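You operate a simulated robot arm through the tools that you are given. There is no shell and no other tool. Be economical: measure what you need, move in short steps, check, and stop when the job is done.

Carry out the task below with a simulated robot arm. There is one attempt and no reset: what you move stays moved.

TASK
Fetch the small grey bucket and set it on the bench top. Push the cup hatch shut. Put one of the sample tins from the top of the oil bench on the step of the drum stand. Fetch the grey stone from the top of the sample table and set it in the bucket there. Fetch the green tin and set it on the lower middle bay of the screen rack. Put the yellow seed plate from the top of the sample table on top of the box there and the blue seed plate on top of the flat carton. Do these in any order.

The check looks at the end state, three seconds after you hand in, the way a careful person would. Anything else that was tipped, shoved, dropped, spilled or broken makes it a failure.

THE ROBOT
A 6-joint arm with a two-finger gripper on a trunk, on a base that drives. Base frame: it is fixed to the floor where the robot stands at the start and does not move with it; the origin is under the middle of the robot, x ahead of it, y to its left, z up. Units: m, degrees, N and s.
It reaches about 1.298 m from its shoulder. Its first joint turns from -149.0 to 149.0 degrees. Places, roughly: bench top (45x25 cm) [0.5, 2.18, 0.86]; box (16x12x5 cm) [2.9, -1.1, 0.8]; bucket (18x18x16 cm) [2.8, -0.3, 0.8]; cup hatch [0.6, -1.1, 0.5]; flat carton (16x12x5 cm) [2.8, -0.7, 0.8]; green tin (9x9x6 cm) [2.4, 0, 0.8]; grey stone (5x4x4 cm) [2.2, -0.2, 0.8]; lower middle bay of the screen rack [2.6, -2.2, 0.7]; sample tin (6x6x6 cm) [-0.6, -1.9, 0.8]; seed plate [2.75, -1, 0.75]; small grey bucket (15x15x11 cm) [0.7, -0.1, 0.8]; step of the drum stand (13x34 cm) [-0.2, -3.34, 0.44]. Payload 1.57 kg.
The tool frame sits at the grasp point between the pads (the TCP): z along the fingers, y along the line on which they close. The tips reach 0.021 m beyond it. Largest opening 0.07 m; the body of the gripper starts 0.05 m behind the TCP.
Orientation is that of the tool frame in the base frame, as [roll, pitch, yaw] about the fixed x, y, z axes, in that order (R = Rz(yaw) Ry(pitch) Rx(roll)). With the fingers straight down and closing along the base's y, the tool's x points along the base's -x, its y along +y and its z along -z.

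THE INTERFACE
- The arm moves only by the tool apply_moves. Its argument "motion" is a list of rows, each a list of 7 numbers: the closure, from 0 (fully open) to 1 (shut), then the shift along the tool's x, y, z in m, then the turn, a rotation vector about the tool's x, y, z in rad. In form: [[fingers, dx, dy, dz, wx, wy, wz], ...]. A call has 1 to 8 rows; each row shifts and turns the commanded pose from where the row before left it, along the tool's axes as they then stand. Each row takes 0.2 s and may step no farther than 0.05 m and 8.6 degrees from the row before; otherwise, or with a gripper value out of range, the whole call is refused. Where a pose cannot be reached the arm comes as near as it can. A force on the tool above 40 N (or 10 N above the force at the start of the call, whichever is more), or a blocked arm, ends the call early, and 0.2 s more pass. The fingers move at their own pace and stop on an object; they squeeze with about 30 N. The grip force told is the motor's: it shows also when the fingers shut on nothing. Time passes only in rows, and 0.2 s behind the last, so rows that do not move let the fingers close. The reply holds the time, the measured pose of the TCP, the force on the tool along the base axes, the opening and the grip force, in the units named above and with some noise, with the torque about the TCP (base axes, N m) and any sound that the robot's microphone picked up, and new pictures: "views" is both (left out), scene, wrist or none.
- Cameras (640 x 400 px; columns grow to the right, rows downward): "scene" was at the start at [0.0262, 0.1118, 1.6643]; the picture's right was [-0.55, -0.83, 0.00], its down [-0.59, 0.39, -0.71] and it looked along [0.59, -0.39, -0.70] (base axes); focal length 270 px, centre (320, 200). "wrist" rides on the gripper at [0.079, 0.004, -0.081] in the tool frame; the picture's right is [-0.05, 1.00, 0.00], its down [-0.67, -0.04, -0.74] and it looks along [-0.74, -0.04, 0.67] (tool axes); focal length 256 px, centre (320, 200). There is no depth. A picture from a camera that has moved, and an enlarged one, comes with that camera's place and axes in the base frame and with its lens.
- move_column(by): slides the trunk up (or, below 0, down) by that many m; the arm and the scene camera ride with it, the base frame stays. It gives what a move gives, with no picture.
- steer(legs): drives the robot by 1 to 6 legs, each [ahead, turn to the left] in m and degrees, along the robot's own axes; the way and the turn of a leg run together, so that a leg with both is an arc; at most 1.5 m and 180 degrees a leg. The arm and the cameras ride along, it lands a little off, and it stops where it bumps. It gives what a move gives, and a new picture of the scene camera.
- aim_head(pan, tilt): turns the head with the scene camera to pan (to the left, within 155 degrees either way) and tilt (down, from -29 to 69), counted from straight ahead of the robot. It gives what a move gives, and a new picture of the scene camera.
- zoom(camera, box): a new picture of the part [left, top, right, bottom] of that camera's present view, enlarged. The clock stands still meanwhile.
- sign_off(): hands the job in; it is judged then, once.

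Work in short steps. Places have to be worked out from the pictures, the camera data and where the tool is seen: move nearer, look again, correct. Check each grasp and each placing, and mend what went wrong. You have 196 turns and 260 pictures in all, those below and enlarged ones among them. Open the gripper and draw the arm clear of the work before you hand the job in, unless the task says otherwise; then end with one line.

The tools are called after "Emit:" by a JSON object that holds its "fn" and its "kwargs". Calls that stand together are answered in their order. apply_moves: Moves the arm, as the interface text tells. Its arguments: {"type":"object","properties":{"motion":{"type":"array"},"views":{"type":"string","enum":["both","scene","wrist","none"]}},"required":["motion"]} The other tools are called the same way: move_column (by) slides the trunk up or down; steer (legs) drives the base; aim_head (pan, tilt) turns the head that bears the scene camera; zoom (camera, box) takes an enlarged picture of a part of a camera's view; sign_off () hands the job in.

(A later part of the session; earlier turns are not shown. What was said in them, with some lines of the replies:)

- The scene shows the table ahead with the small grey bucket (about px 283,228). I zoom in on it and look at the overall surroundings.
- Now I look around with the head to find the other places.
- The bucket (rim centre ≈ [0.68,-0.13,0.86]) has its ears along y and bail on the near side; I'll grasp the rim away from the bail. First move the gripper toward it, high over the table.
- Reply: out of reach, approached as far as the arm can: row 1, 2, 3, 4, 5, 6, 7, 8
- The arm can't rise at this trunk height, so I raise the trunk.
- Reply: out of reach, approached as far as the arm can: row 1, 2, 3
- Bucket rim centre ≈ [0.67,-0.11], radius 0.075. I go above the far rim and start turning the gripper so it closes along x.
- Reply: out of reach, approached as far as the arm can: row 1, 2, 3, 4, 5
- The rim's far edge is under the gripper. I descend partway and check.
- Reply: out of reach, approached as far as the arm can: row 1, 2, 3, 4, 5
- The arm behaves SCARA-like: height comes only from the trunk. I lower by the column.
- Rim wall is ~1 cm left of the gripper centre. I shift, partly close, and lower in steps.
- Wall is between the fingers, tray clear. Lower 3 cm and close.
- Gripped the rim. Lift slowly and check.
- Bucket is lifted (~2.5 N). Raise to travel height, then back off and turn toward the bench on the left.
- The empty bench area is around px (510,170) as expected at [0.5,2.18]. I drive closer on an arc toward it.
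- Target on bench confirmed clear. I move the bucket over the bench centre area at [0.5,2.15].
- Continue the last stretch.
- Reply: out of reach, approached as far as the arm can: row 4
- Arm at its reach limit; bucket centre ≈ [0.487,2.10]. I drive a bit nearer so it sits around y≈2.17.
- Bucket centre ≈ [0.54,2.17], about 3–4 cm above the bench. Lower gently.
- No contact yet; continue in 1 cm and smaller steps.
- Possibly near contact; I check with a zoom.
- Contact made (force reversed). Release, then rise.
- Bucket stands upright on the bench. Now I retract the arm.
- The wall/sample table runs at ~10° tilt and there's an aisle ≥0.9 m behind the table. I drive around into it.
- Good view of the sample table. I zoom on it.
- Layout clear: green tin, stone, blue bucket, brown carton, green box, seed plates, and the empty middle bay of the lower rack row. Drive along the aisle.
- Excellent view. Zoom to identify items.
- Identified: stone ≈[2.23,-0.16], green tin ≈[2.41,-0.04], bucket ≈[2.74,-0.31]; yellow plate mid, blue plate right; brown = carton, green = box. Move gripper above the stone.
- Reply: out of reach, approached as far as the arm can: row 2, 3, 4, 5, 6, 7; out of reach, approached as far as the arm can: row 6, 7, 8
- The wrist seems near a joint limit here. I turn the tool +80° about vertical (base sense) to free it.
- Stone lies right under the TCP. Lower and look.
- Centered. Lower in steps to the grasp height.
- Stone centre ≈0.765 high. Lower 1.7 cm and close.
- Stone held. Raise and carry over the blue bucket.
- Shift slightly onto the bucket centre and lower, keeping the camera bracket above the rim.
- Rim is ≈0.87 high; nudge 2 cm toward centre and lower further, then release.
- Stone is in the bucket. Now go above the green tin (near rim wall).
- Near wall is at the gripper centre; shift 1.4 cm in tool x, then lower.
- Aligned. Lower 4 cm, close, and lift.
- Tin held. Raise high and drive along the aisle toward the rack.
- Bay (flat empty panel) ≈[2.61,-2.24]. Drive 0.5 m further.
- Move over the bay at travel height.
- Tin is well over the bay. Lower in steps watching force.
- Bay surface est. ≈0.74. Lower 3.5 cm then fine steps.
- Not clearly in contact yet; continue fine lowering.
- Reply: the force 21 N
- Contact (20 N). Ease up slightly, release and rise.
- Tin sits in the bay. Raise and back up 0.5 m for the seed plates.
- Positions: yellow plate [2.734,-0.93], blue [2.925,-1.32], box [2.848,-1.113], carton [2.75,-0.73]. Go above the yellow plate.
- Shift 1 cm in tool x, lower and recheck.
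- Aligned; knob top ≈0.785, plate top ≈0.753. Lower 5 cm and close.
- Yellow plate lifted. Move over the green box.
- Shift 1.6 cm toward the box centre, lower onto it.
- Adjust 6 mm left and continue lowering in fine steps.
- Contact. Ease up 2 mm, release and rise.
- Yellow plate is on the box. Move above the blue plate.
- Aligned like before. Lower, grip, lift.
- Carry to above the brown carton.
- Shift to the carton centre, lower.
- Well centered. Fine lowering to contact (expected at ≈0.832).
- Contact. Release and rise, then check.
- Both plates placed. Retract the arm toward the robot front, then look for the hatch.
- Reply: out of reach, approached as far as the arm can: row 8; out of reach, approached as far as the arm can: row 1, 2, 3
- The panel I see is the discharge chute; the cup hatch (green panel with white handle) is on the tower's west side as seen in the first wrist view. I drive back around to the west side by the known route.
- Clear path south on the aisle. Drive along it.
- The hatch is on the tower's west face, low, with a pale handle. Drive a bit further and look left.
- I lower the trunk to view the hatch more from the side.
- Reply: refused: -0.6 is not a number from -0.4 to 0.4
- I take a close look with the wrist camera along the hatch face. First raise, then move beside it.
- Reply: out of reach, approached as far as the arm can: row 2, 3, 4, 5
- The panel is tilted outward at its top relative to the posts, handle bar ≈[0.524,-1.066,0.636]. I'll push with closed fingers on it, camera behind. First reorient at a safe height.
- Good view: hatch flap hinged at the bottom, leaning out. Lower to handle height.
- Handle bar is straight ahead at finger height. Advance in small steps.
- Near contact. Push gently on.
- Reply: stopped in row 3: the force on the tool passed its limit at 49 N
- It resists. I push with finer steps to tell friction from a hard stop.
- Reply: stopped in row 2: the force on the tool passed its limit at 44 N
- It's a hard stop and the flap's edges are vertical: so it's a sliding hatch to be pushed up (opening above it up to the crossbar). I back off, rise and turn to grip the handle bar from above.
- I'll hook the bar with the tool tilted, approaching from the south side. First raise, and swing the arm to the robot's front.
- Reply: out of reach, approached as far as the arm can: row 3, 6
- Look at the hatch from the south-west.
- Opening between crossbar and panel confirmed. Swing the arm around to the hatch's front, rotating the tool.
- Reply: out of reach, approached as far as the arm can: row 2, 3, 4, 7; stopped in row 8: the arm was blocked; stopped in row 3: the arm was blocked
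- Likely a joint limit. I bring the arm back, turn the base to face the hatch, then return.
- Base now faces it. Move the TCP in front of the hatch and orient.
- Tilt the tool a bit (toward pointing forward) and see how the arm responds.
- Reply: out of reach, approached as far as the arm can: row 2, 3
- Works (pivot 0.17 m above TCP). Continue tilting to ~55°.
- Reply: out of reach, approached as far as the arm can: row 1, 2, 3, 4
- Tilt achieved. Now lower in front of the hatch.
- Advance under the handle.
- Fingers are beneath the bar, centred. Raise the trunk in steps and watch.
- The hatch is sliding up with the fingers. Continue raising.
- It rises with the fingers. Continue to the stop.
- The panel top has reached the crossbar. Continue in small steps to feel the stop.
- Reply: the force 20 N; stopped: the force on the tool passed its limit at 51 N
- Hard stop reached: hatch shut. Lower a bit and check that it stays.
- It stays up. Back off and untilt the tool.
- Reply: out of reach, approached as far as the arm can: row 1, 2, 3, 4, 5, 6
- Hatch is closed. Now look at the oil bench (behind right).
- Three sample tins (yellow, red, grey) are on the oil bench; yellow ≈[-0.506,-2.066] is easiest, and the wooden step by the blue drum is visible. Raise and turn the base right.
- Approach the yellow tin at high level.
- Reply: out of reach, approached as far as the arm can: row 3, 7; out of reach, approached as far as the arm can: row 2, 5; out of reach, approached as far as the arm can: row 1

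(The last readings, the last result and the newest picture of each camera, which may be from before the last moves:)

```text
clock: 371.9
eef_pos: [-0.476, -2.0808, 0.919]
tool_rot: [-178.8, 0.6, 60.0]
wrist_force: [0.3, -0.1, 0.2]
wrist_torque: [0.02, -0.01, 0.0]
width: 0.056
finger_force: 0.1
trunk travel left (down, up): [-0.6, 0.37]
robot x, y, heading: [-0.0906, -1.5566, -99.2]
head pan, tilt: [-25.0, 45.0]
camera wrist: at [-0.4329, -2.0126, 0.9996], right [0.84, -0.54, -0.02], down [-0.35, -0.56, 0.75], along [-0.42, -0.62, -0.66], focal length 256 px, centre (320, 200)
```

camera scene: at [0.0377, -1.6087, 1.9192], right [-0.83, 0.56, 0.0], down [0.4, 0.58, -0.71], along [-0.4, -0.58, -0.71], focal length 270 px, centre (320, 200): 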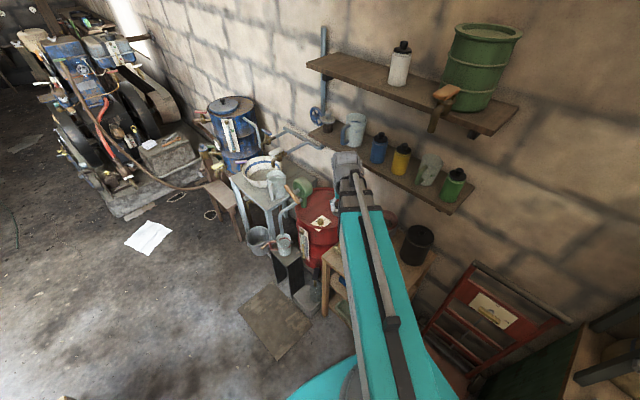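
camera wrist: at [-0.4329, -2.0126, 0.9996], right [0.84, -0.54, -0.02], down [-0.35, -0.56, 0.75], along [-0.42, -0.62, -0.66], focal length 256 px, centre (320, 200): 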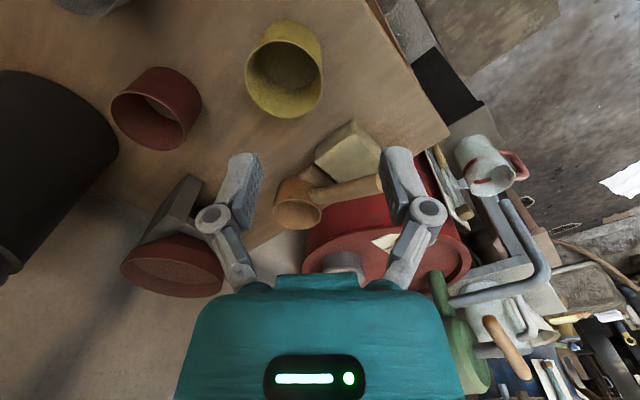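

Right wall of the yellow tin is in line. Shift −0.8 cm in tool x and lower.

Emit:
{"fn": "apply_moves", "kwargs": {"motion": [[0.2, -0.008, 0, 0, 0, 0, 0]], "views": "none"}}

Emit:
{"fn": "move_column", "kwargs": {"by": -0.085}}

Emit:
{"fn": "apply_moves", "kwargs": {"motion": [[0.3, 0, 0, 0, 0, 0, 0]], "views": "wrist"}}

```text
clock: 372.3
eef_pos: [-0.4808, -2.0868, 0.9204]
tool_rot: [-178.9, 0.6, 60.2]
wrist_force: [0.2, -0.6, -0.6]
wrist_torque: [0.0, -0.01, -0.01]
width: 0.0563
finger_force: 0.0
trunk travel left (down, up): [-0.6, 0.37]
robot x, y, heading: [-0.091, -1.5591, -99.1]
head pan, tilt: [-25.0, 45.0]
```

```text
clock: 373.5
eef_pos: [-0.4816, -2.0869, 0.835]
tool_rot: [-178.9, 0.6, 60.2]
wrist_force: [-0.6, 0.6, 0.1]
wrist_torque: [0.0, -0.01, -0.02]
width: 0.0562
finger_force: 0.1
trunk travel left (down, up): [-0.515, 0.455]
robot x, y, heading: [-0.0955, -1.5597, -99.2]
head pan, tilt: [-25.0, 45.0]
```

```text
clock: 373.9
eef_pos: [-0.4804, -2.0848, 0.8345]
tool_rot: [-178.9, 0.6, 60.1]
wrist_force: [-0.4, -0.5, -0.2]
wrist_torque: [0.02, 0.01, -0.02]
width: 0.0489
finger_force: 0.1
trunk travel left (down, up): [-0.515, 0.455]
robot x, y, heading: [-0.0925, -1.5576, -99.4]
head pan, tilt: [-25.0, 45.0]
camera wrist: at [-0.437, -2.0195, 0.9146], right [0.84, -0.54, -0.02], down [-0.35, -0.56, 0.75], along [-0.42, -0.62, -0.66], focal length 256 px, centre (320, 200)
```

wrist: 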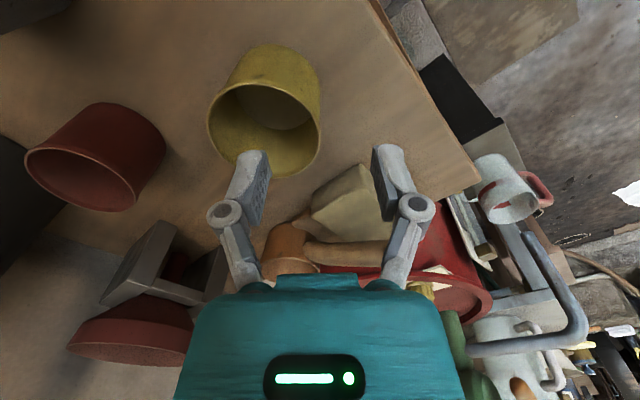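

Aligned. Lower, close, lift.

Emit:
{"fn": "move_column", "kwargs": {"by": -0.044}}

Emit:
{"fn": "apply_moves", "kwargs": {"motion": [[1, 0, 0, 0, 0, 0, 0], [1, 0, 0, 0, 0, 0, 0], [1, 0, 0, 0, 0, 0, 0], [1, 0, 0, 0, 0, 0, 0]], "views": "wrist"}}

Emit:
{"fn": "move_column", "kwargs": {"by": 0.12}}

Emit:
{"fn": "apply_moves", "kwargs": {"motion": [[1, 0, 0, 0, 0, 0, 0]], "views": "wrist"}}

```text
clock: 374.8
eef_pos: [-0.4805, -2.0861, 0.7907]
tool_rot: [-178.9, 0.6, 60.1]
wrist_force: [0.0, 0.6, 0.5]
wrist_torque: [-0.01, -0.01, -0.02]
width: 0.049
finger_force: 0.0
trunk travel left (down, up): [-0.471, 0.499]
robot x, y, heading: [-0.0912, -1.5571, -99.2]
head pan, tilt: [-25.0, 45.0]
```

```text
clock: 375.8
eef_pos: [-0.4818, -2.0853, 0.7897]
tool_rot: [-178.9, 0.6, 60.1]
wrist_force: [0.9, -0.8, 0.7]
wrist_torque: [-0.02, -0.01, -0.01]
width: 0.0063
finger_force: 30.0
trunk travel left (down, up): [-0.471, 0.499]
robot x, y, heading: [-0.0895, -1.5561, -99.6]
head pan, tilt: [-25.0, 45.0]
camera wrist: at [-0.437, -2.0195, 0.8706], right [0.84, -0.54, -0.02], down [-0.35, -0.56, 0.75], along [-0.42, -0.62, -0.66], focal length 256 px, centre (320, 200)
```

wrist: 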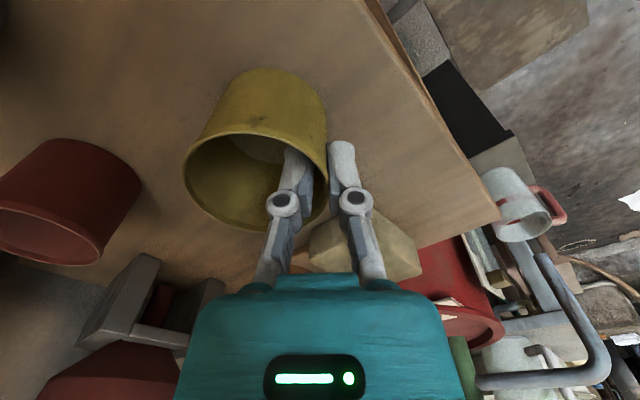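

```text
clock: 377.3
eef_pos: [-0.4813, -2.0863, 0.9113]
tool_rot: [-178.8, 0.5, 60.2]
wrist_force: [-0.2, 0.2, -0.8]
wrist_torque: [-0.06, -0.02, -0.06]
width: 0.0063
finger_force: 29.8
trunk travel left (down, up): [-0.591, 0.379]
robot x, y, heading: [-0.0912, -1.5615, -99.2]
head pan, tilt: [-25.0, 45.0]
```

```text
clock: 377.7
eef_pos: [-0.4805, -2.0856, 0.9101]
tool_rot: [-178.9, 0.6, 60.0]
wrist_force: [0.1, -0.4, -0.6]
wrist_torque: [0.01, -0.04, 0.02]
width: 0.0058
finger_force: 30.2
trunk travel left (down, up): [-0.591, 0.379]
robot x, y, heading: [-0.0931, -1.5537, -99.2]
head pan, tilt: [-25.0, 45.0]
camera wrist: at [-0.437, -2.0195, 0.9906], right [0.84, -0.54, -0.02], down [-0.35, -0.56, 0.75], along [-0.42, -0.62, -0.66], focal length 256 px, centre (320, 200)
```

wrist: 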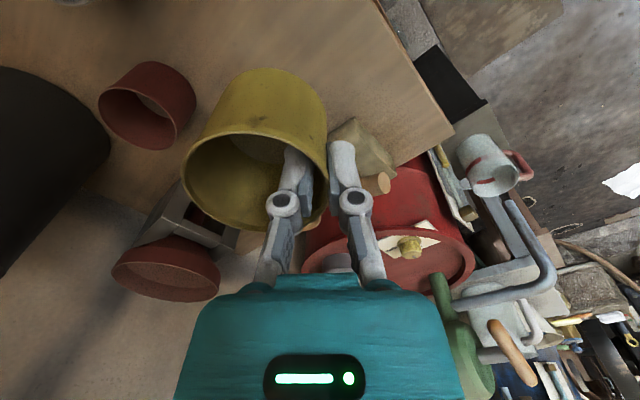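

Tin held. Raise, bring arm to the front, then drive south toward the step.

Emit:
{"fn": "move_column", "kwargs": {"by": 0.3}}

Emit:
{"fn": "apply_moves", "kwargs": {"motion": [[1, 0.0177, 0.045, 0, 0, 0, 0], [1, 0.0177, 0.045, 0, 0, 0, 0], [1, 0.0177, 0.045, 0, 0, 0, 0], [1, 0.0177, 0.045, 0, 0, 0, 0], [1, 0.0177, 0.045, 0, 0, 0, 0], [1, 0.0177, 0.045, 0, 0, 0, 0], [1, 0.0177, 0.045, 0, 0, 0, 0], [1, 0.0177, 0.045, 0, 0, 0, 0]], "views": "none"}}

Emit:
{"fn": "steer", "kwargs": {"legs": [[0, 45], [0.72, 0], [0, -36]]}}

Emit:
{"fn": "aim_head", "kwargs": {"pan": -15, "tilt": 45}}

```text
clock: 380.7
eef_pos: [-0.4804, -2.0864, 1.2107]
tool_rot: [-179.0, 0.6, 60.1]
wrist_force: [0.2, 0.2, -0.4]
wrist_torque: [-0.02, 0.05, 0.0]
width: 0.006
finger_force: 30.2
trunk travel left (down, up): [-0.891, 0.079]
robot x, y, heading: [-0.0942, -1.5598, -99.4]
head pan, tilt: [-25.0, 45.0]
```

```text
clock: 382.5
eef_pos: [-0.098, -2.1431, 1.2092]
tool_rot: [-178.7, 0.5, 60.0]
wrist_force: [0.0, 0.1, -1.7]
wrist_torque: [0.01, 0.04, -0.02]
width: 0.0061
finger_force: 30.4
out of reach, approached as far as the arm can: row 3, 6
trunk travel left (down, up): [-0.891, 0.079]
robot x, y, heading: [-0.0899, -1.559, -99.2]
head pan, tilt: [-25.0, 45.0]
```

```text
clock: 392.7
eef_pos: [0.4175, -2.7149, 1.2105]
tool_rot: [-178.9, 0.6, 69.4]
wrist_force: [0.3, 0.6, -0.9]
wrist_torque: [-0.03, -0.04, 0.01]
width: 0.0062
finger_force: 29.1
trunk travel left (down, up): [-0.891, 0.079]
robot x, y, heading: [0.34, -2.1396, -89.6]
head pan, tilt: [-25.0, 45.0]
camera scene: at [0.4804, -2.1643, 1.8801], right [-0.91, 0.42, 0.0], down [0.29, 0.64, -0.71], along [-0.29, -0.64, -0.71], focal length 270 px, centre (320, 200)
```

scene: 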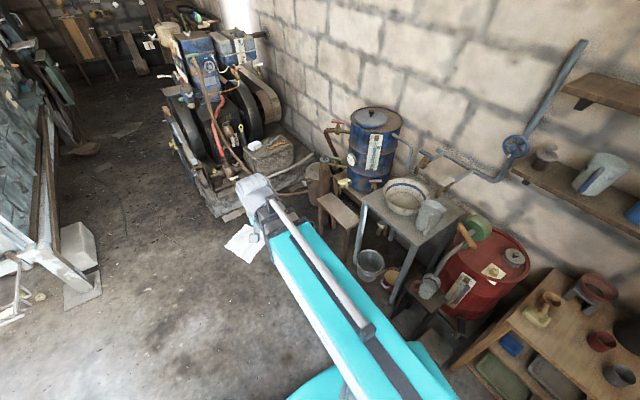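

```text
clock: 393.4
eef_pos: [0.418, -2.715, 1.211]
tool_rot: [-178.8, 0.6, 69.4]
wrist_force: [0.0, 0.4, -0.4]
wrist_torque: [0.0, -0.03, 0.0]
width: 0.006
finger_force: 30.2
trunk travel left (down, up): [-0.891, 0.079]
robot x, y, heading: [0.3458, -2.14, -89.9]
head pan, tilt: [-15.0, 45.0]
camera scene: at [0.4941, -2.1697, 1.88], right [-0.97, 0.25, 0.0], down [0.18, 0.68, -0.71], along [-0.18, -0.68, -0.71], focal length 270 px, centre (320, 200)
```

scene: 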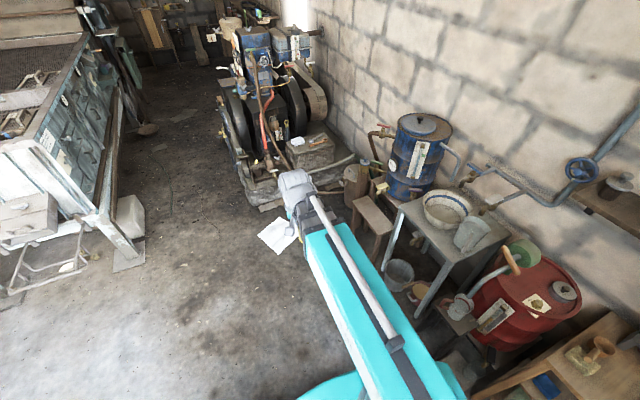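

Step clearly visible ≈[-0.196,-3.32]. Drive 0.4 m forward and look.

Emit:
{"fn": "steer", "kwargs": {"legs": [[0.42, 0]]}}

Emit:
{"fn": "aim_head", "kwargs": {"pan": -35, "tilt": 50}}

Emit:
{"fn": "zoom", "kwargs": {"camera": "scene", "box": [230, 100, 430, 260]}}

```text
clock: 396.5
eef_pos: [0.4183, -3.1376, 1.2093]
tool_rot: [-178.9, 0.6, 69.2]
wrist_force: [0.7, 0.4, -0.8]
wrist_torque: [-0.03, -0.01, -0.01]
width: 0.0062
finger_force: 30.3
trunk travel left (down, up): [-0.891, 0.079]
robot x, y, heading: [0.3462, -2.5576, -89.7]
head pan, tilt: [-15.0, 45.0]
camera scene: at [0.4964, -2.5921, 1.8801], right [-0.97, 0.25, 0.0], down [0.18, 0.68, -0.71], along [-0.18, -0.68, -0.71], focal length 270 px, centre (320, 200)
```

scene: 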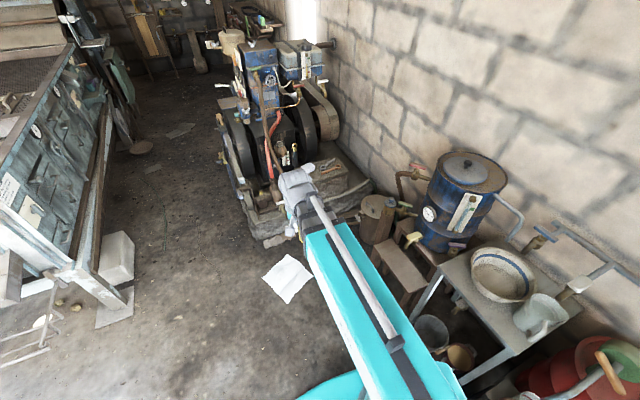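

```text
clock: 397.3
eef_pos: [0.4196, -3.1374, 1.2101]
tool_rot: [-178.9, 0.6, 69.2]
wrist_force: [-0.3, -0.1, -0.8]
wrist_torque: [-0.03, 0.01, -0.02]
width: 0.006
finger_force: 29.9
trunk travel left (down, up): [-0.891, 0.079]
robot x, y, heading: [0.3438, -2.5613, -89.7]
head pan, tilt: [-35.0, 50.0]
camera scene: at [0.4733, -2.5762, 1.8732], right [-0.82, 0.57, 0.0], down [0.44, 0.63, -0.64], along [-0.37, -0.53, -0.77], focal length 270 px, centre (320, 200)
```

scene: 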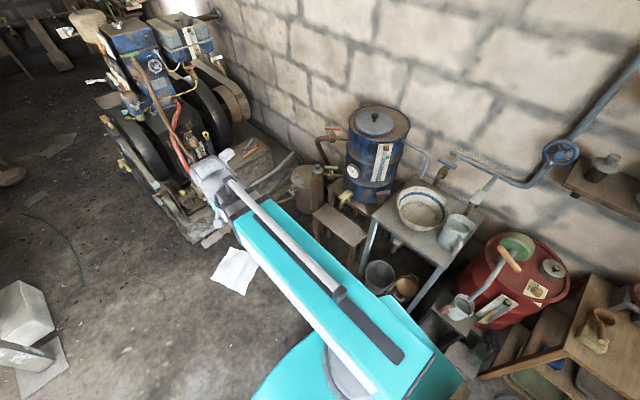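

```text
2.50 times, centred on (330, 180) of scene
camera zoom: at [0.4733, -2.5762, 1.8732], right [-0.82, 0.57, 0.0], down [0.44, 0.63, -0.64], along [-0.37, -0.53, -0.77], focal length 676 px, centre (295, 250)
```

zoom: 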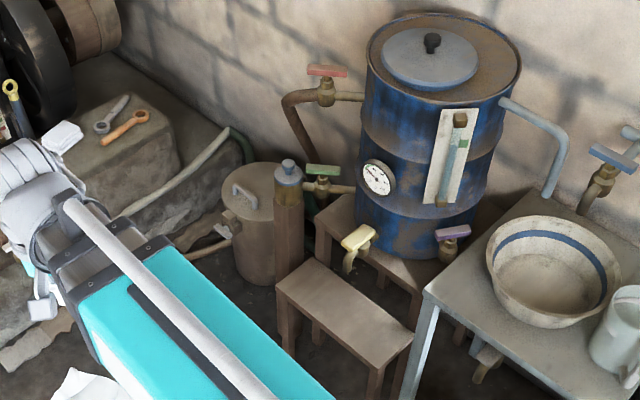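

Plan: set tin on the north end of the step (≈[-0.218,-3.218]) clear of the yellow tap. Rotate slightly and move above.

Emit:
{"fn": "apply_moves", "kwargs": {"motion": [[1, 0, 0, 0, 0, 0, 0.112], [1, 0, 0, 0, 0, 0, 0.112], [1, 0, 0, 0, 0, 0, 0.112], [1, -0.0363, -0.0314, 0, 0, 0, 0], [1, -0.0363, -0.0314, 0, 0, 0, 0], [1, -0.0363, -0.0314, 0, 0, 0, 0], [1, -0.0363, -0.0314, 0, 0, 0, 0], [1, -0.0363, -0.0314, 0, 0, 0, 0]], "views": "none"}}

Emit:
{"fn": "apply_moves", "kwargs": {"motion": [[1, -0.0363, -0.0314, 0, 0, 0, 0], [1, -0.0363, -0.0314, 0, 0, 0, 0], [1, -0.0363, -0.0314, 0, 0, 0, 0], [1, -0.0363, -0.0314, 0, 0, 0, 0], [1, -0.0363, -0.0314, 0, 0, 0, 0], [1, -0.0363, -0.0314, 0, 0, 0, 0], [1, -0.0363, -0.0314, 0, 0, 0, 0]], "views": "both"}}

```text
clock: 399.1
eef_pos: [0.1801, -3.1761, 1.2111]
tool_rot: [-179.1, 0.9, 50.0]
wrist_force: [0.7, 0.6, 0.4]
wrist_torque: [0.01, -0.03, 0.02]
width: 0.0061
finger_force: 29.9
out of reach, approached as far as the arm can: row 7
trunk travel left (down, up): [-0.891, 0.079]
robot x, y, heading: [0.3461, -2.5603, -89.5]
head pan, tilt: [-35.0, 50.0]
```

```text
clock: 400.7
eef_pos: [-0.1502, -3.2297, 1.2091]
tool_rot: [-179.1, 0.9, 50.0]
wrist_force: [0.9, -0.2, -1.1]
wrist_torque: [-0.02, -0.02, -0.01]
width: 0.006
finger_force: 30.5
out of reach, approached as far as the arm can: row 2, 6
trunk travel left (down, up): [-0.891, 0.079]
robot x, y, heading: [0.3476, -2.5557, -89.6]
head pan, tilt: [-35.0, 50.0]
camera scene: at [0.4721, -2.5766, 1.8732], right [-0.82, 0.57, 0.0], down [0.44, 0.63, -0.64], along [-0.37, -0.53, -0.77], focal length 270 px, centre (320, 200)
camera wrist: at [-0.0956, -3.171, 1.2897], right [0.73, -0.68, -0.01], down [-0.44, -0.49, 0.76], along [-0.52, -0.55, -0.66], focal length 256 px, centre (320, 200)
```

scene: 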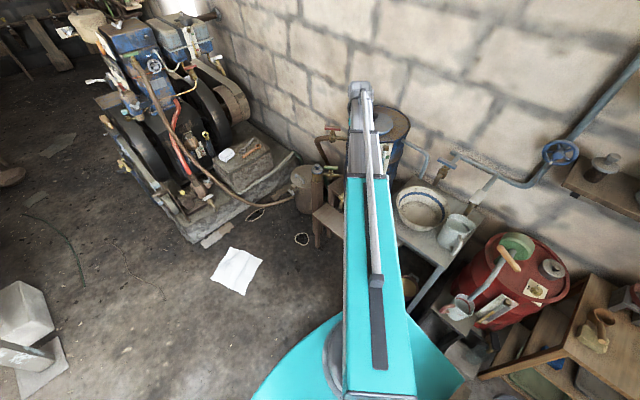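
wrist: 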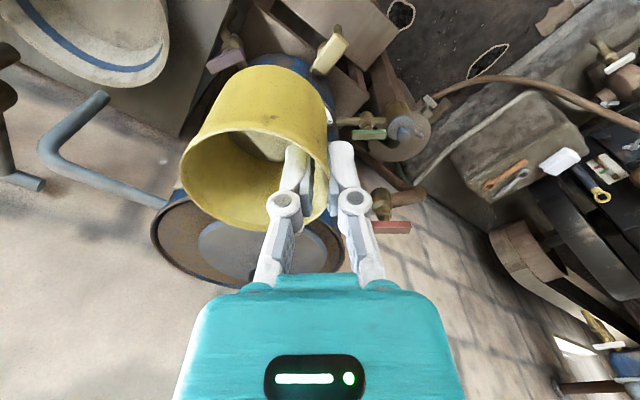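

Emit:
{"fn": "apply_moves", "kwargs": {"motion": [[1, -0.034, -0.031, 0, 0, 0, 0]], "views": "none"}}

Emit:
{"fn": "move_column", "kwargs": {"by": -0.4}}

Emit:
{"fn": "apply_moves", "kwargs": {"motion": [[1, 0, 0, 0, 0, 0, 0]], "views": "both"}}

```text
clock: 401.1
eef_pos: [-0.1978, -3.2364, 1.2095]
tool_rot: [-179.2, 0.9, 50.0]
wrist_force: [-0.6, -0.3, -0.5]
wrist_torque: [-0.01, -0.03, 0.01]
width: 0.006
finger_force: 30.0
out of reach, approached as far as the arm can: row 1
trunk travel left (down, up): [-0.891, 0.079]
robot x, y, heading: [0.3441, -2.5595, -89.8]
head pan, tilt: [-35.0, 50.0]
```

```text
clock: 405.0
eef_pos: [-0.1943, -3.2359, 0.8085]
tool_rot: [-179.1, 0.8, 50.0]
wrist_force: [0.5, -0.3, -0.2]
wrist_torque: [0.01, 0.0, -0.02]
width: 0.0062
finger_force: 29.9
trunk travel left (down, up): [-0.491, 0.479]
robot x, y, heading: [0.3457, -2.5583, -89.8]
head pan, tilt: [-35.0, 50.0]
```

```text
clock: 405.4
eef_pos: [-0.1943, -3.2355, 0.8112]
tool_rot: [-179.1, 0.9, 50.0]
wrist_force: [0.4, -0.8, -0.8]
wrist_torque: [-0.03, -0.01, 0.01]
width: 0.006
finger_force: 29.7
trunk travel left (down, up): [-0.491, 0.479]
robot x, y, heading: [0.3462, -2.5605, -89.9]
head pan, tilt: [-35.0, 50.0]
camera scene: at [0.4731, -2.5762, 1.4732], right [-0.82, 0.57, 0.0], down [0.44, 0.63, -0.64], along [-0.37, -0.53, -0.77], focal length 270 px, centre (320, 200)
camera wrist: at [-0.1406, -3.177, 0.8901], right [0.73, -0.68, -0.01], down [-0.44, -0.49, 0.76], along [-0.52, -0.55, -0.65], focal length 256 px, centre (320, 200)
```

scene: 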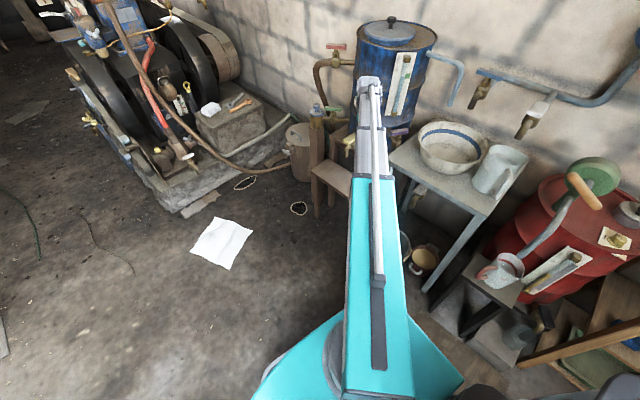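
wrist: 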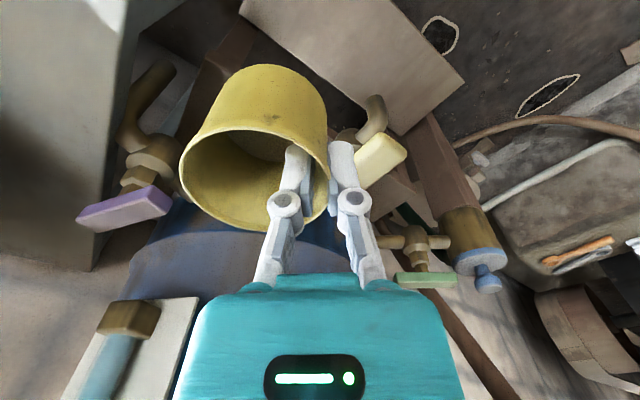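

Clearances fine; tin is over the step's north part. Lower further.

Emit:
{"fn": "move_column", "kwargs": {"by": -0.2}}

Emit:
{"fn": "apply_moves", "kwargs": {"motion": [[1, 0, 0, 0, 0, 0, 0]], "views": "both"}}

```text
clock: 407.5
eef_pos: [-0.1961, -3.2338, 0.6101]
tool_rot: [-179.1, 0.9, 50.1]
wrist_force: [0.5, 1.0, -0.6]
wrist_torque: [0.0, 0.02, -0.03]
width: 0.0061
finger_force: 30.5
trunk travel left (down, up): [-0.291, 0.679]
robot x, y, heading: [0.3489, -2.5609, -89.6]
head pan, tilt: [-35.0, 50.0]
```

```text
clock: 407.9
eef_pos: [-0.195, -3.2358, 0.6099]
tool_rot: [-179.1, 1.0, 50.0]
wrist_force: [0.0, 0.7, -1.3]
wrist_torque: [0.01, -0.01, 0.0]
width: 0.0058
finger_force: 29.1
trunk travel left (down, up): [-0.291, 0.679]
robot x, y, heading: [0.3429, -2.5582, -89.9]
head pan, tilt: [-35.0, 50.0]
camera scene: at [0.4731, -2.5762, 1.2732], right [-0.82, 0.57, 0.0], down [0.44, 0.63, -0.64], along [-0.37, -0.53, -0.77], focal length 270 px, centre (320, 200)
camera wrist: at [-0.1405, -3.177, 0.6901], right [0.73, -0.68, -0.01], down [-0.44, -0.49, 0.76], along [-0.52, -0.55, -0.65], focal length 256 px, centre (320, 200)
```

scene: 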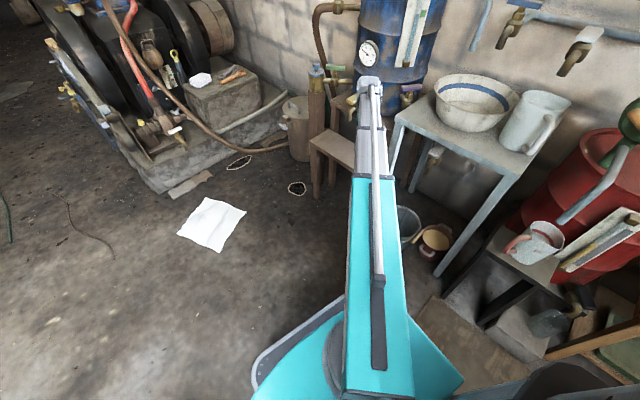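
wrist: 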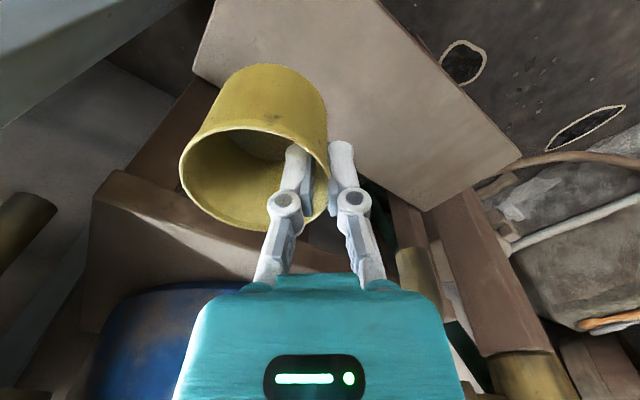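

Position good. Lower to near contact.

Emit:
{"fn": "move_column", "kwargs": {"by": -0.1}}

Emit:
{"fn": "move_column", "kwargs": {"by": -0.007}}

Emit:
{"fn": "apply_moves", "kwargs": {"motion": [[1, 0, 0, 0, 0, 0, 0]], "views": "wrist"}}

```text
clock: 409.3
eef_pos: [-0.1958, -3.2351, 0.51]
tool_rot: [-179.2, 0.9, 50.0]
wrist_force: [-0.3, 0.6, -0.7]
wrist_torque: [0.02, -0.03, -0.01]
width: 0.0058
finger_force: 29.6
trunk travel left (down, up): [-0.191, 0.779]
robot x, y, heading: [0.3468, -2.5579, -89.8]
head pan, tilt: [-35.0, 50.0]
```

```text
clock: 409.8
eef_pos: [-0.1958, -3.2356, 0.5038]
tool_rot: [-179.2, 0.8, 50.0]
wrist_force: [0.1, 0.5, -0.2]
wrist_torque: [-0.03, -0.01, -0.02]
width: 0.0058
finger_force: 29.9
trunk travel left (down, up): [-0.184, 0.786]
robot x, y, heading: [0.3458, -2.5562, -89.7]
head pan, tilt: [-35.0, 50.0]
```

```text
clock: 410.2
eef_pos: [-0.196, -3.2348, 0.5028]
tool_rot: [-179.1, 0.9, 50.0]
wrist_force: [-0.9, -0.2, -0.3]
wrist_torque: [-0.03, -0.02, -0.06]
width: 0.0061
finger_force: 30.1
trunk travel left (down, up): [-0.184, 0.786]
robot x, y, heading: [0.3435, -2.5622, -89.7]
head pan, tilt: [-35.0, 50.0]
camera wrist: at [-0.1405, -3.1769, 0.5831], right [0.73, -0.68, -0.01], down [-0.44, -0.49, 0.76], along [-0.52, -0.55, -0.65], focal length 256 px, centre (320, 200)
```

wrist: 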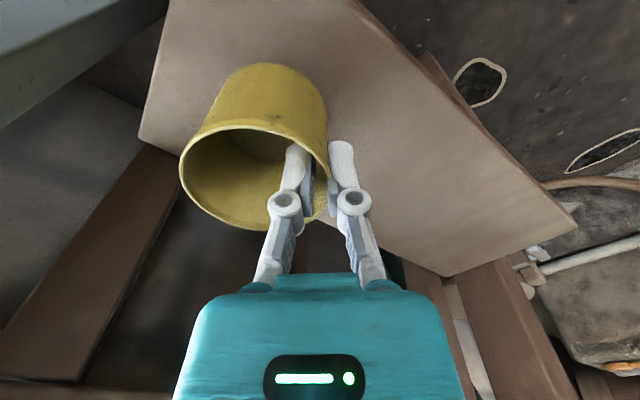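

Slightly close to the west edge; shift 1.5 cm east, then lower finely.

Emit:
{"fn": "apply_moves", "kwargs": {"motion": [[1, 0.0096, 0.0115, 0, 0, 0, 0]], "views": "none"}}

Emit:
{"fn": "move_column", "kwargs": {"by": -0.006}}

Emit:
{"fn": "move_column", "kwargs": {"by": -0.005}}

Emit:
{"fn": "move_column", "kwargs": {"by": -0.004}}

```text
clock: 410.6
eef_pos: [-0.1816, -3.235, 0.5036]
tool_rot: [-179.1, 0.9, 50.0]
wrist_force: [-0.4, -0.9, -0.7]
wrist_torque: [0.01, 0.0, 0.02]
width: 0.006
finger_force: 30.0
trunk travel left (down, up): [-0.184, 0.786]
robot x, y, heading: [0.3481, -2.5569, -89.5]
head pan, tilt: [-35.0, 50.0]
```

```text
clock: 411.2
eef_pos: [-0.1807, -3.2353, 0.4966]
tool_rot: [-179.1, 0.9, 50.0]
wrist_force: [0.1, 0.0, -0.3]
wrist_torque: [-0.01, -0.04, 0.02]
width: 0.0058
finger_force: 30.4
trunk travel left (down, up): [-0.178, 0.792]
robot x, y, heading: [0.3461, -2.5592, -89.5]
head pan, tilt: [-35.0, 50.0]
```

```text
clock: 411.7
eef_pos: [-0.1803, -3.2352, 0.4922]
tool_rot: [-179.1, 0.9, 50.0]
wrist_force: [-0.1, -0.3, -1.2]
wrist_torque: [-0.01, -0.02, -0.03]
width: 0.0058
finger_force: 30.0
trunk travel left (down, up): [-0.173, 0.797]
robot x, y, heading: [0.3485, -2.5596, -89.6]
head pan, tilt: [-35.0, 50.0]
```

```text
clock: 412.2
eef_pos: [-0.1804, -3.2352, 0.4899]
tool_rot: [-179.2, 1.0, 50.1]
wrist_force: [-1.7, -0.9, 16.9]
wrist_torque: [0.03, -0.02, 0.09]
width: 0.0062
finger_force: 30.0
trunk travel left (down, up): [-0.169, 0.801]
robot x, y, heading: [0.3483, -2.557, -89.5]
head pan, tilt: [-35.0, 50.0]
```

Contact. Ease up 2 mm, release gently, rise and check.

Emit:
{"fn": "move_column", "kwargs": {"by": 0.002}}

Emit:
{"fn": "apply_moves", "kwargs": {"motion": [[0.7, 0, 0, 0, 0, 0, 0], [0.5, 0, 0, 0, 0, 0, 0], [0.3, 0, 0, 0, 0, 0, 0]], "views": "none"}}

Emit:
{"fn": "move_column", "kwargs": {"by": 0.2}}

Emit:
{"fn": "apply_moves", "kwargs": {"motion": [[0.3, 0, 0, 0, 0, 0, 0]], "views": "wrist"}}

```text
clock: 412.8
eef_pos: [-0.1803, -3.2347, 0.4905]
tool_rot: [-179.1, 0.9, 50.0]
wrist_force: [1.1, -0.2, -0.2]
wrist_torque: [-0.02, -0.02, -0.06]
width: 0.0061
finger_force: 30.1
trunk travel left (down, up): [-0.171, 0.799]
robot x, y, heading: [0.3478, -2.5531, -90.0]
head pan, tilt: [-35.0, 50.0]
```

```text
clock: 413.6
eef_pos: [-0.1804, -3.2345, 0.4913]
tool_rot: [-179.1, 0.9, 49.9]
wrist_force: [0.3, -0.2, -1.2]
wrist_torque: [0.02, 0.0, -0.03]
width: 0.0489
finger_force: 0.0
trunk travel left (down, up): [-0.171, 0.799]
robot x, y, heading: [0.3474, -2.5592, -89.6]
head pan, tilt: [-35.0, 50.0]
```

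```text
clock: 415.7
eef_pos: [-0.1802, -3.2345, 0.6918]
tool_rot: [-179.1, 0.9, 50.0]
wrist_force: [-0.2, -0.9, -0.7]
wrist_torque: [0.04, -0.01, -0.01]
width: 0.049
finger_force: 0.0
trunk travel left (down, up): [-0.371, 0.599]
robot x, y, heading: [0.3488, -2.5601, -89.9]
head pan, tilt: [-35.0, 50.0]
```

```text
clock: 416.1
eef_pos: [-0.1801, -3.2342, 0.6901]
tool_rot: [-179.1, 0.9, 50.0]
wrist_force: [0.3, 0.3, -0.2]
wrist_torque: [0.0, 0.02, 0.01]
width: 0.049
finger_force: 0.0
trunk travel left (down, up): [-0.371, 0.599]
robot x, y, heading: [0.3435, -2.5578, -89.5]
head pan, tilt: [-35.0, 50.0]
camera wrist: at [-0.1256, -3.1765, 0.7701], right [0.73, -0.68, -0.01], down [-0.44, -0.49, 0.76], along [-0.52, -0.55, -0.65], focal length 256 px, centre (320, 200)
```

wrist: 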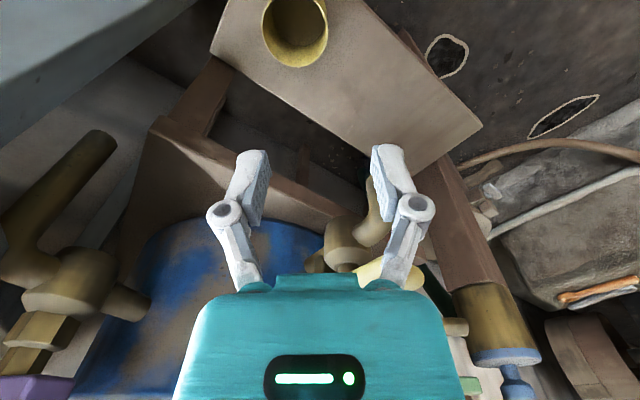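

Tin stands on the step. Raise fully and draw the arm back, then check the step and hatch.

Emit:
{"fn": "move_column", "kwargs": {"by": 0.4}}

Emit:
{"fn": "apply_moves", "kwargs": {"motion": [[0.3, 0.0363, 0.0314, 0, 0, 0, 0], [0.3, 0.0363, 0.0314, 0, 0, 0, 0], [0.3, 0.0363, 0.0314, 0, 0, 0, 0], [0.3, 0.0363, 0.0314, 0, 0, 0, 0], [0.3, 0.0363, 0.0314, 0, 0, 0, 0], [0.3, 0.0363, 0.0314, 0, 0, 0, 0], [0, 0.0363, 0.0314, 0, 0, 0, 0], [0, 0.0363, 0.0314, 0, 0, 0, 0]], "views": "scene"}}

Emit:
{"fn": "aim_head", "kwargs": {"pan": 155, "tilt": 35}}

```text
clock: 420.0
eef_pos: [-0.1803, -3.2349, 1.0897]
tool_rot: [-179.1, 0.9, 50.1]
wrist_force: [-0.4, -0.1, 0.0]
wrist_torque: [0.01, 0.01, -0.03]
width: 0.0489
finger_force: 0.0
trunk travel left (down, up): [-0.771, 0.199]
robot x, y, heading: [0.3467, -2.5555, -89.7]
head pan, tilt: [-35.0, 50.0]
```

```text
clock: 421.8
eef_pos: [0.1971, -3.1728, 1.0912]
tool_rot: [-179.1, 0.9, 50.0]
wrist_force: [-0.2, -0.8, 0.2]
wrist_torque: [0.01, 0.02, 0.0]
width: 0.0699
finger_force: 0.1
out of reach, approached as far as the arm can: row 4, 7
trunk travel left (down, up): [-0.771, 0.199]
robot x, y, heading: [0.3462, -2.559, -89.6]
head pan, tilt: [-35.0, 50.0]
camera scene: at [0.4735, -2.576, 1.7532], right [-0.82, 0.57, 0.0], down [0.44, 0.63, -0.64], along [-0.37, -0.53, -0.77], focal length 270 px, centre (320, 200)
```

scene: 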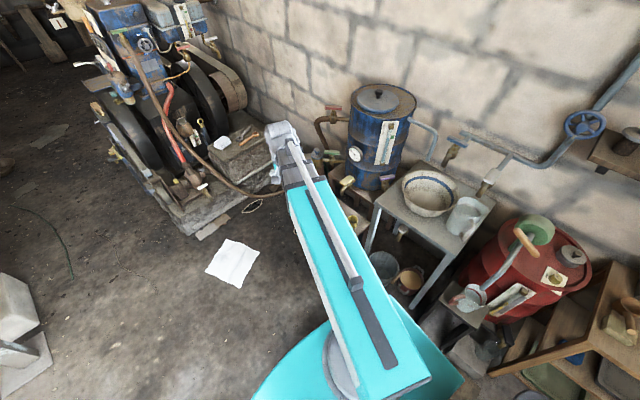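

```text
clock: 424.6
eef_pos: [0.1976, -3.1737, 1.0895]
tool_rot: [-179.0, 0.9, 50.0]
wrist_force: [0.6, -0.2, 0.4]
wrist_torque: [-0.01, -0.03, 0.0]
width: 0.07
finger_force: 0.0
trunk travel left (down, up): [-0.771, 0.199]
robot x, y, heading: [0.3448, -2.5593, -89.7]
head pan, tilt: [154.7, 35.0]
camera scene: at [0.5543, -2.4331, 1.7749], right [0.91, -0.42, 0.0], down [-0.24, -0.52, -0.82], along [0.35, 0.74, -0.57], focal length 270 px, centre (320, 200)
```

scene: 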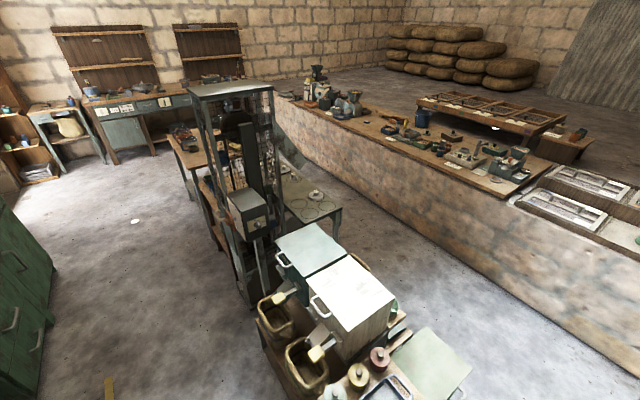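

Emit:
{"fn": "zoom", "kwargs": {"camera": "scene", "box": [180, 170, 290, 310]}}

Emit:
{"fn": "zoom", "kwargs": {"camera": "scene", "box": [340, 90, 540, 200]}}

Emit:
{"fn": "aim_head", "kwargs": {"pan": -50, "tilt": 45}}

```text
2.86 times, centred on (235, 240) of scene
camera zoom: at [0.5543, -2.4331, 1.7749], right [0.91, -0.42, 0.0], down [-0.24, -0.52, -0.82], along [0.35, 0.74, -0.57], focal length 772 px, centre (563, 86)
```

zoom: 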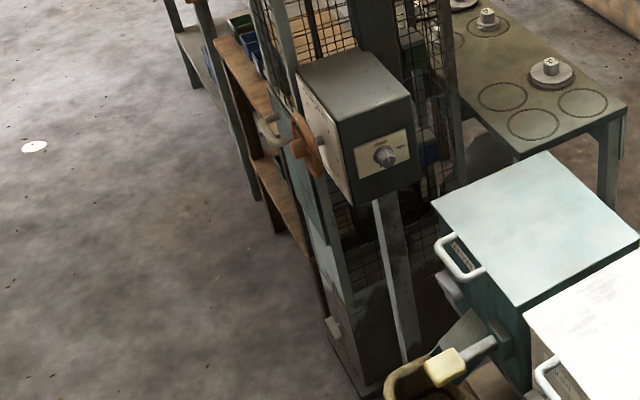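

```text
3.20 times, centred on (440, 145) of scene
camera zoom: at [0.5543, -2.4331, 1.7749], right [0.91, -0.42, 0.0], down [-0.24, -0.52, -0.82], along [0.35, 0.74, -0.57], focal length 865 px, centre (-64, 376)
```

zoom: 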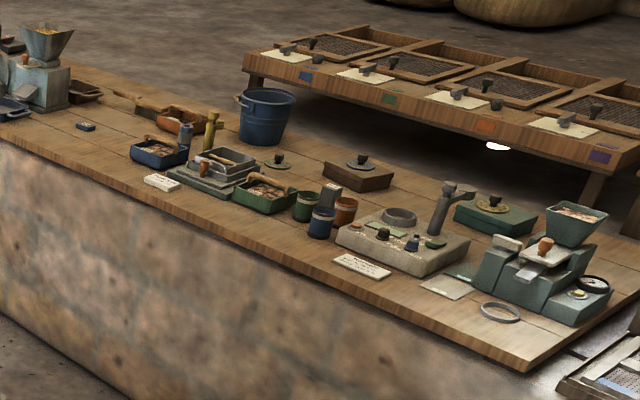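

```text
clock: 427.6
eef_pos: [0.1973, -3.1738, 1.0902]
tool_rot: [-179.0, 0.8, 50.0]
wrist_force: [-0.4, -0.2, -0.4]
wrist_torque: [0.0, 0.05, -0.03]
width: 0.07
finger_force: 0.1
trunk travel left (down, up): [-0.771, 0.199]
robot x, y, heading: [0.3448, -2.562, -89.4]
head pan, tilt: [-50.0, 45.0]
camera scene: at [0.455, -2.5655, 1.7601], right [-0.65, 0.76, 0.0], down [0.54, 0.46, -0.71], along [-0.54, -0.46, -0.71], focal length 270 px, centre (320, 200)
```

scene: 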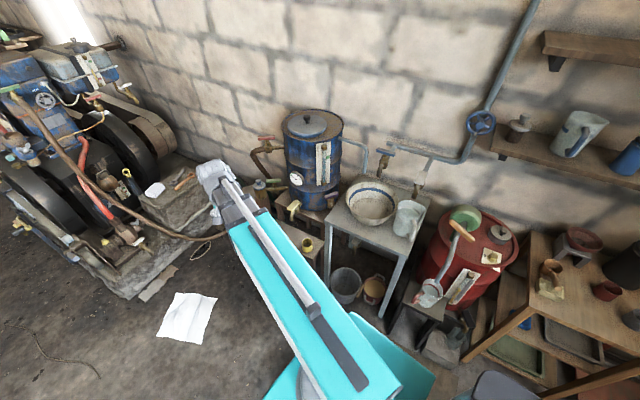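

All items check out: the hatch is up, plates are on the carton and box, the tin is on the step and the arm is clear. I hand in.

Emit:
{"fn": "sign_off", "kwargs": {}}

```text
The job is handed in.
```

All seven tasks are done and the job is handed in. The bucket, stone, green tin and both plates are where you asked, the yellow sample tin is on the step, and I slid the cup hatch up to its stop to shut it.
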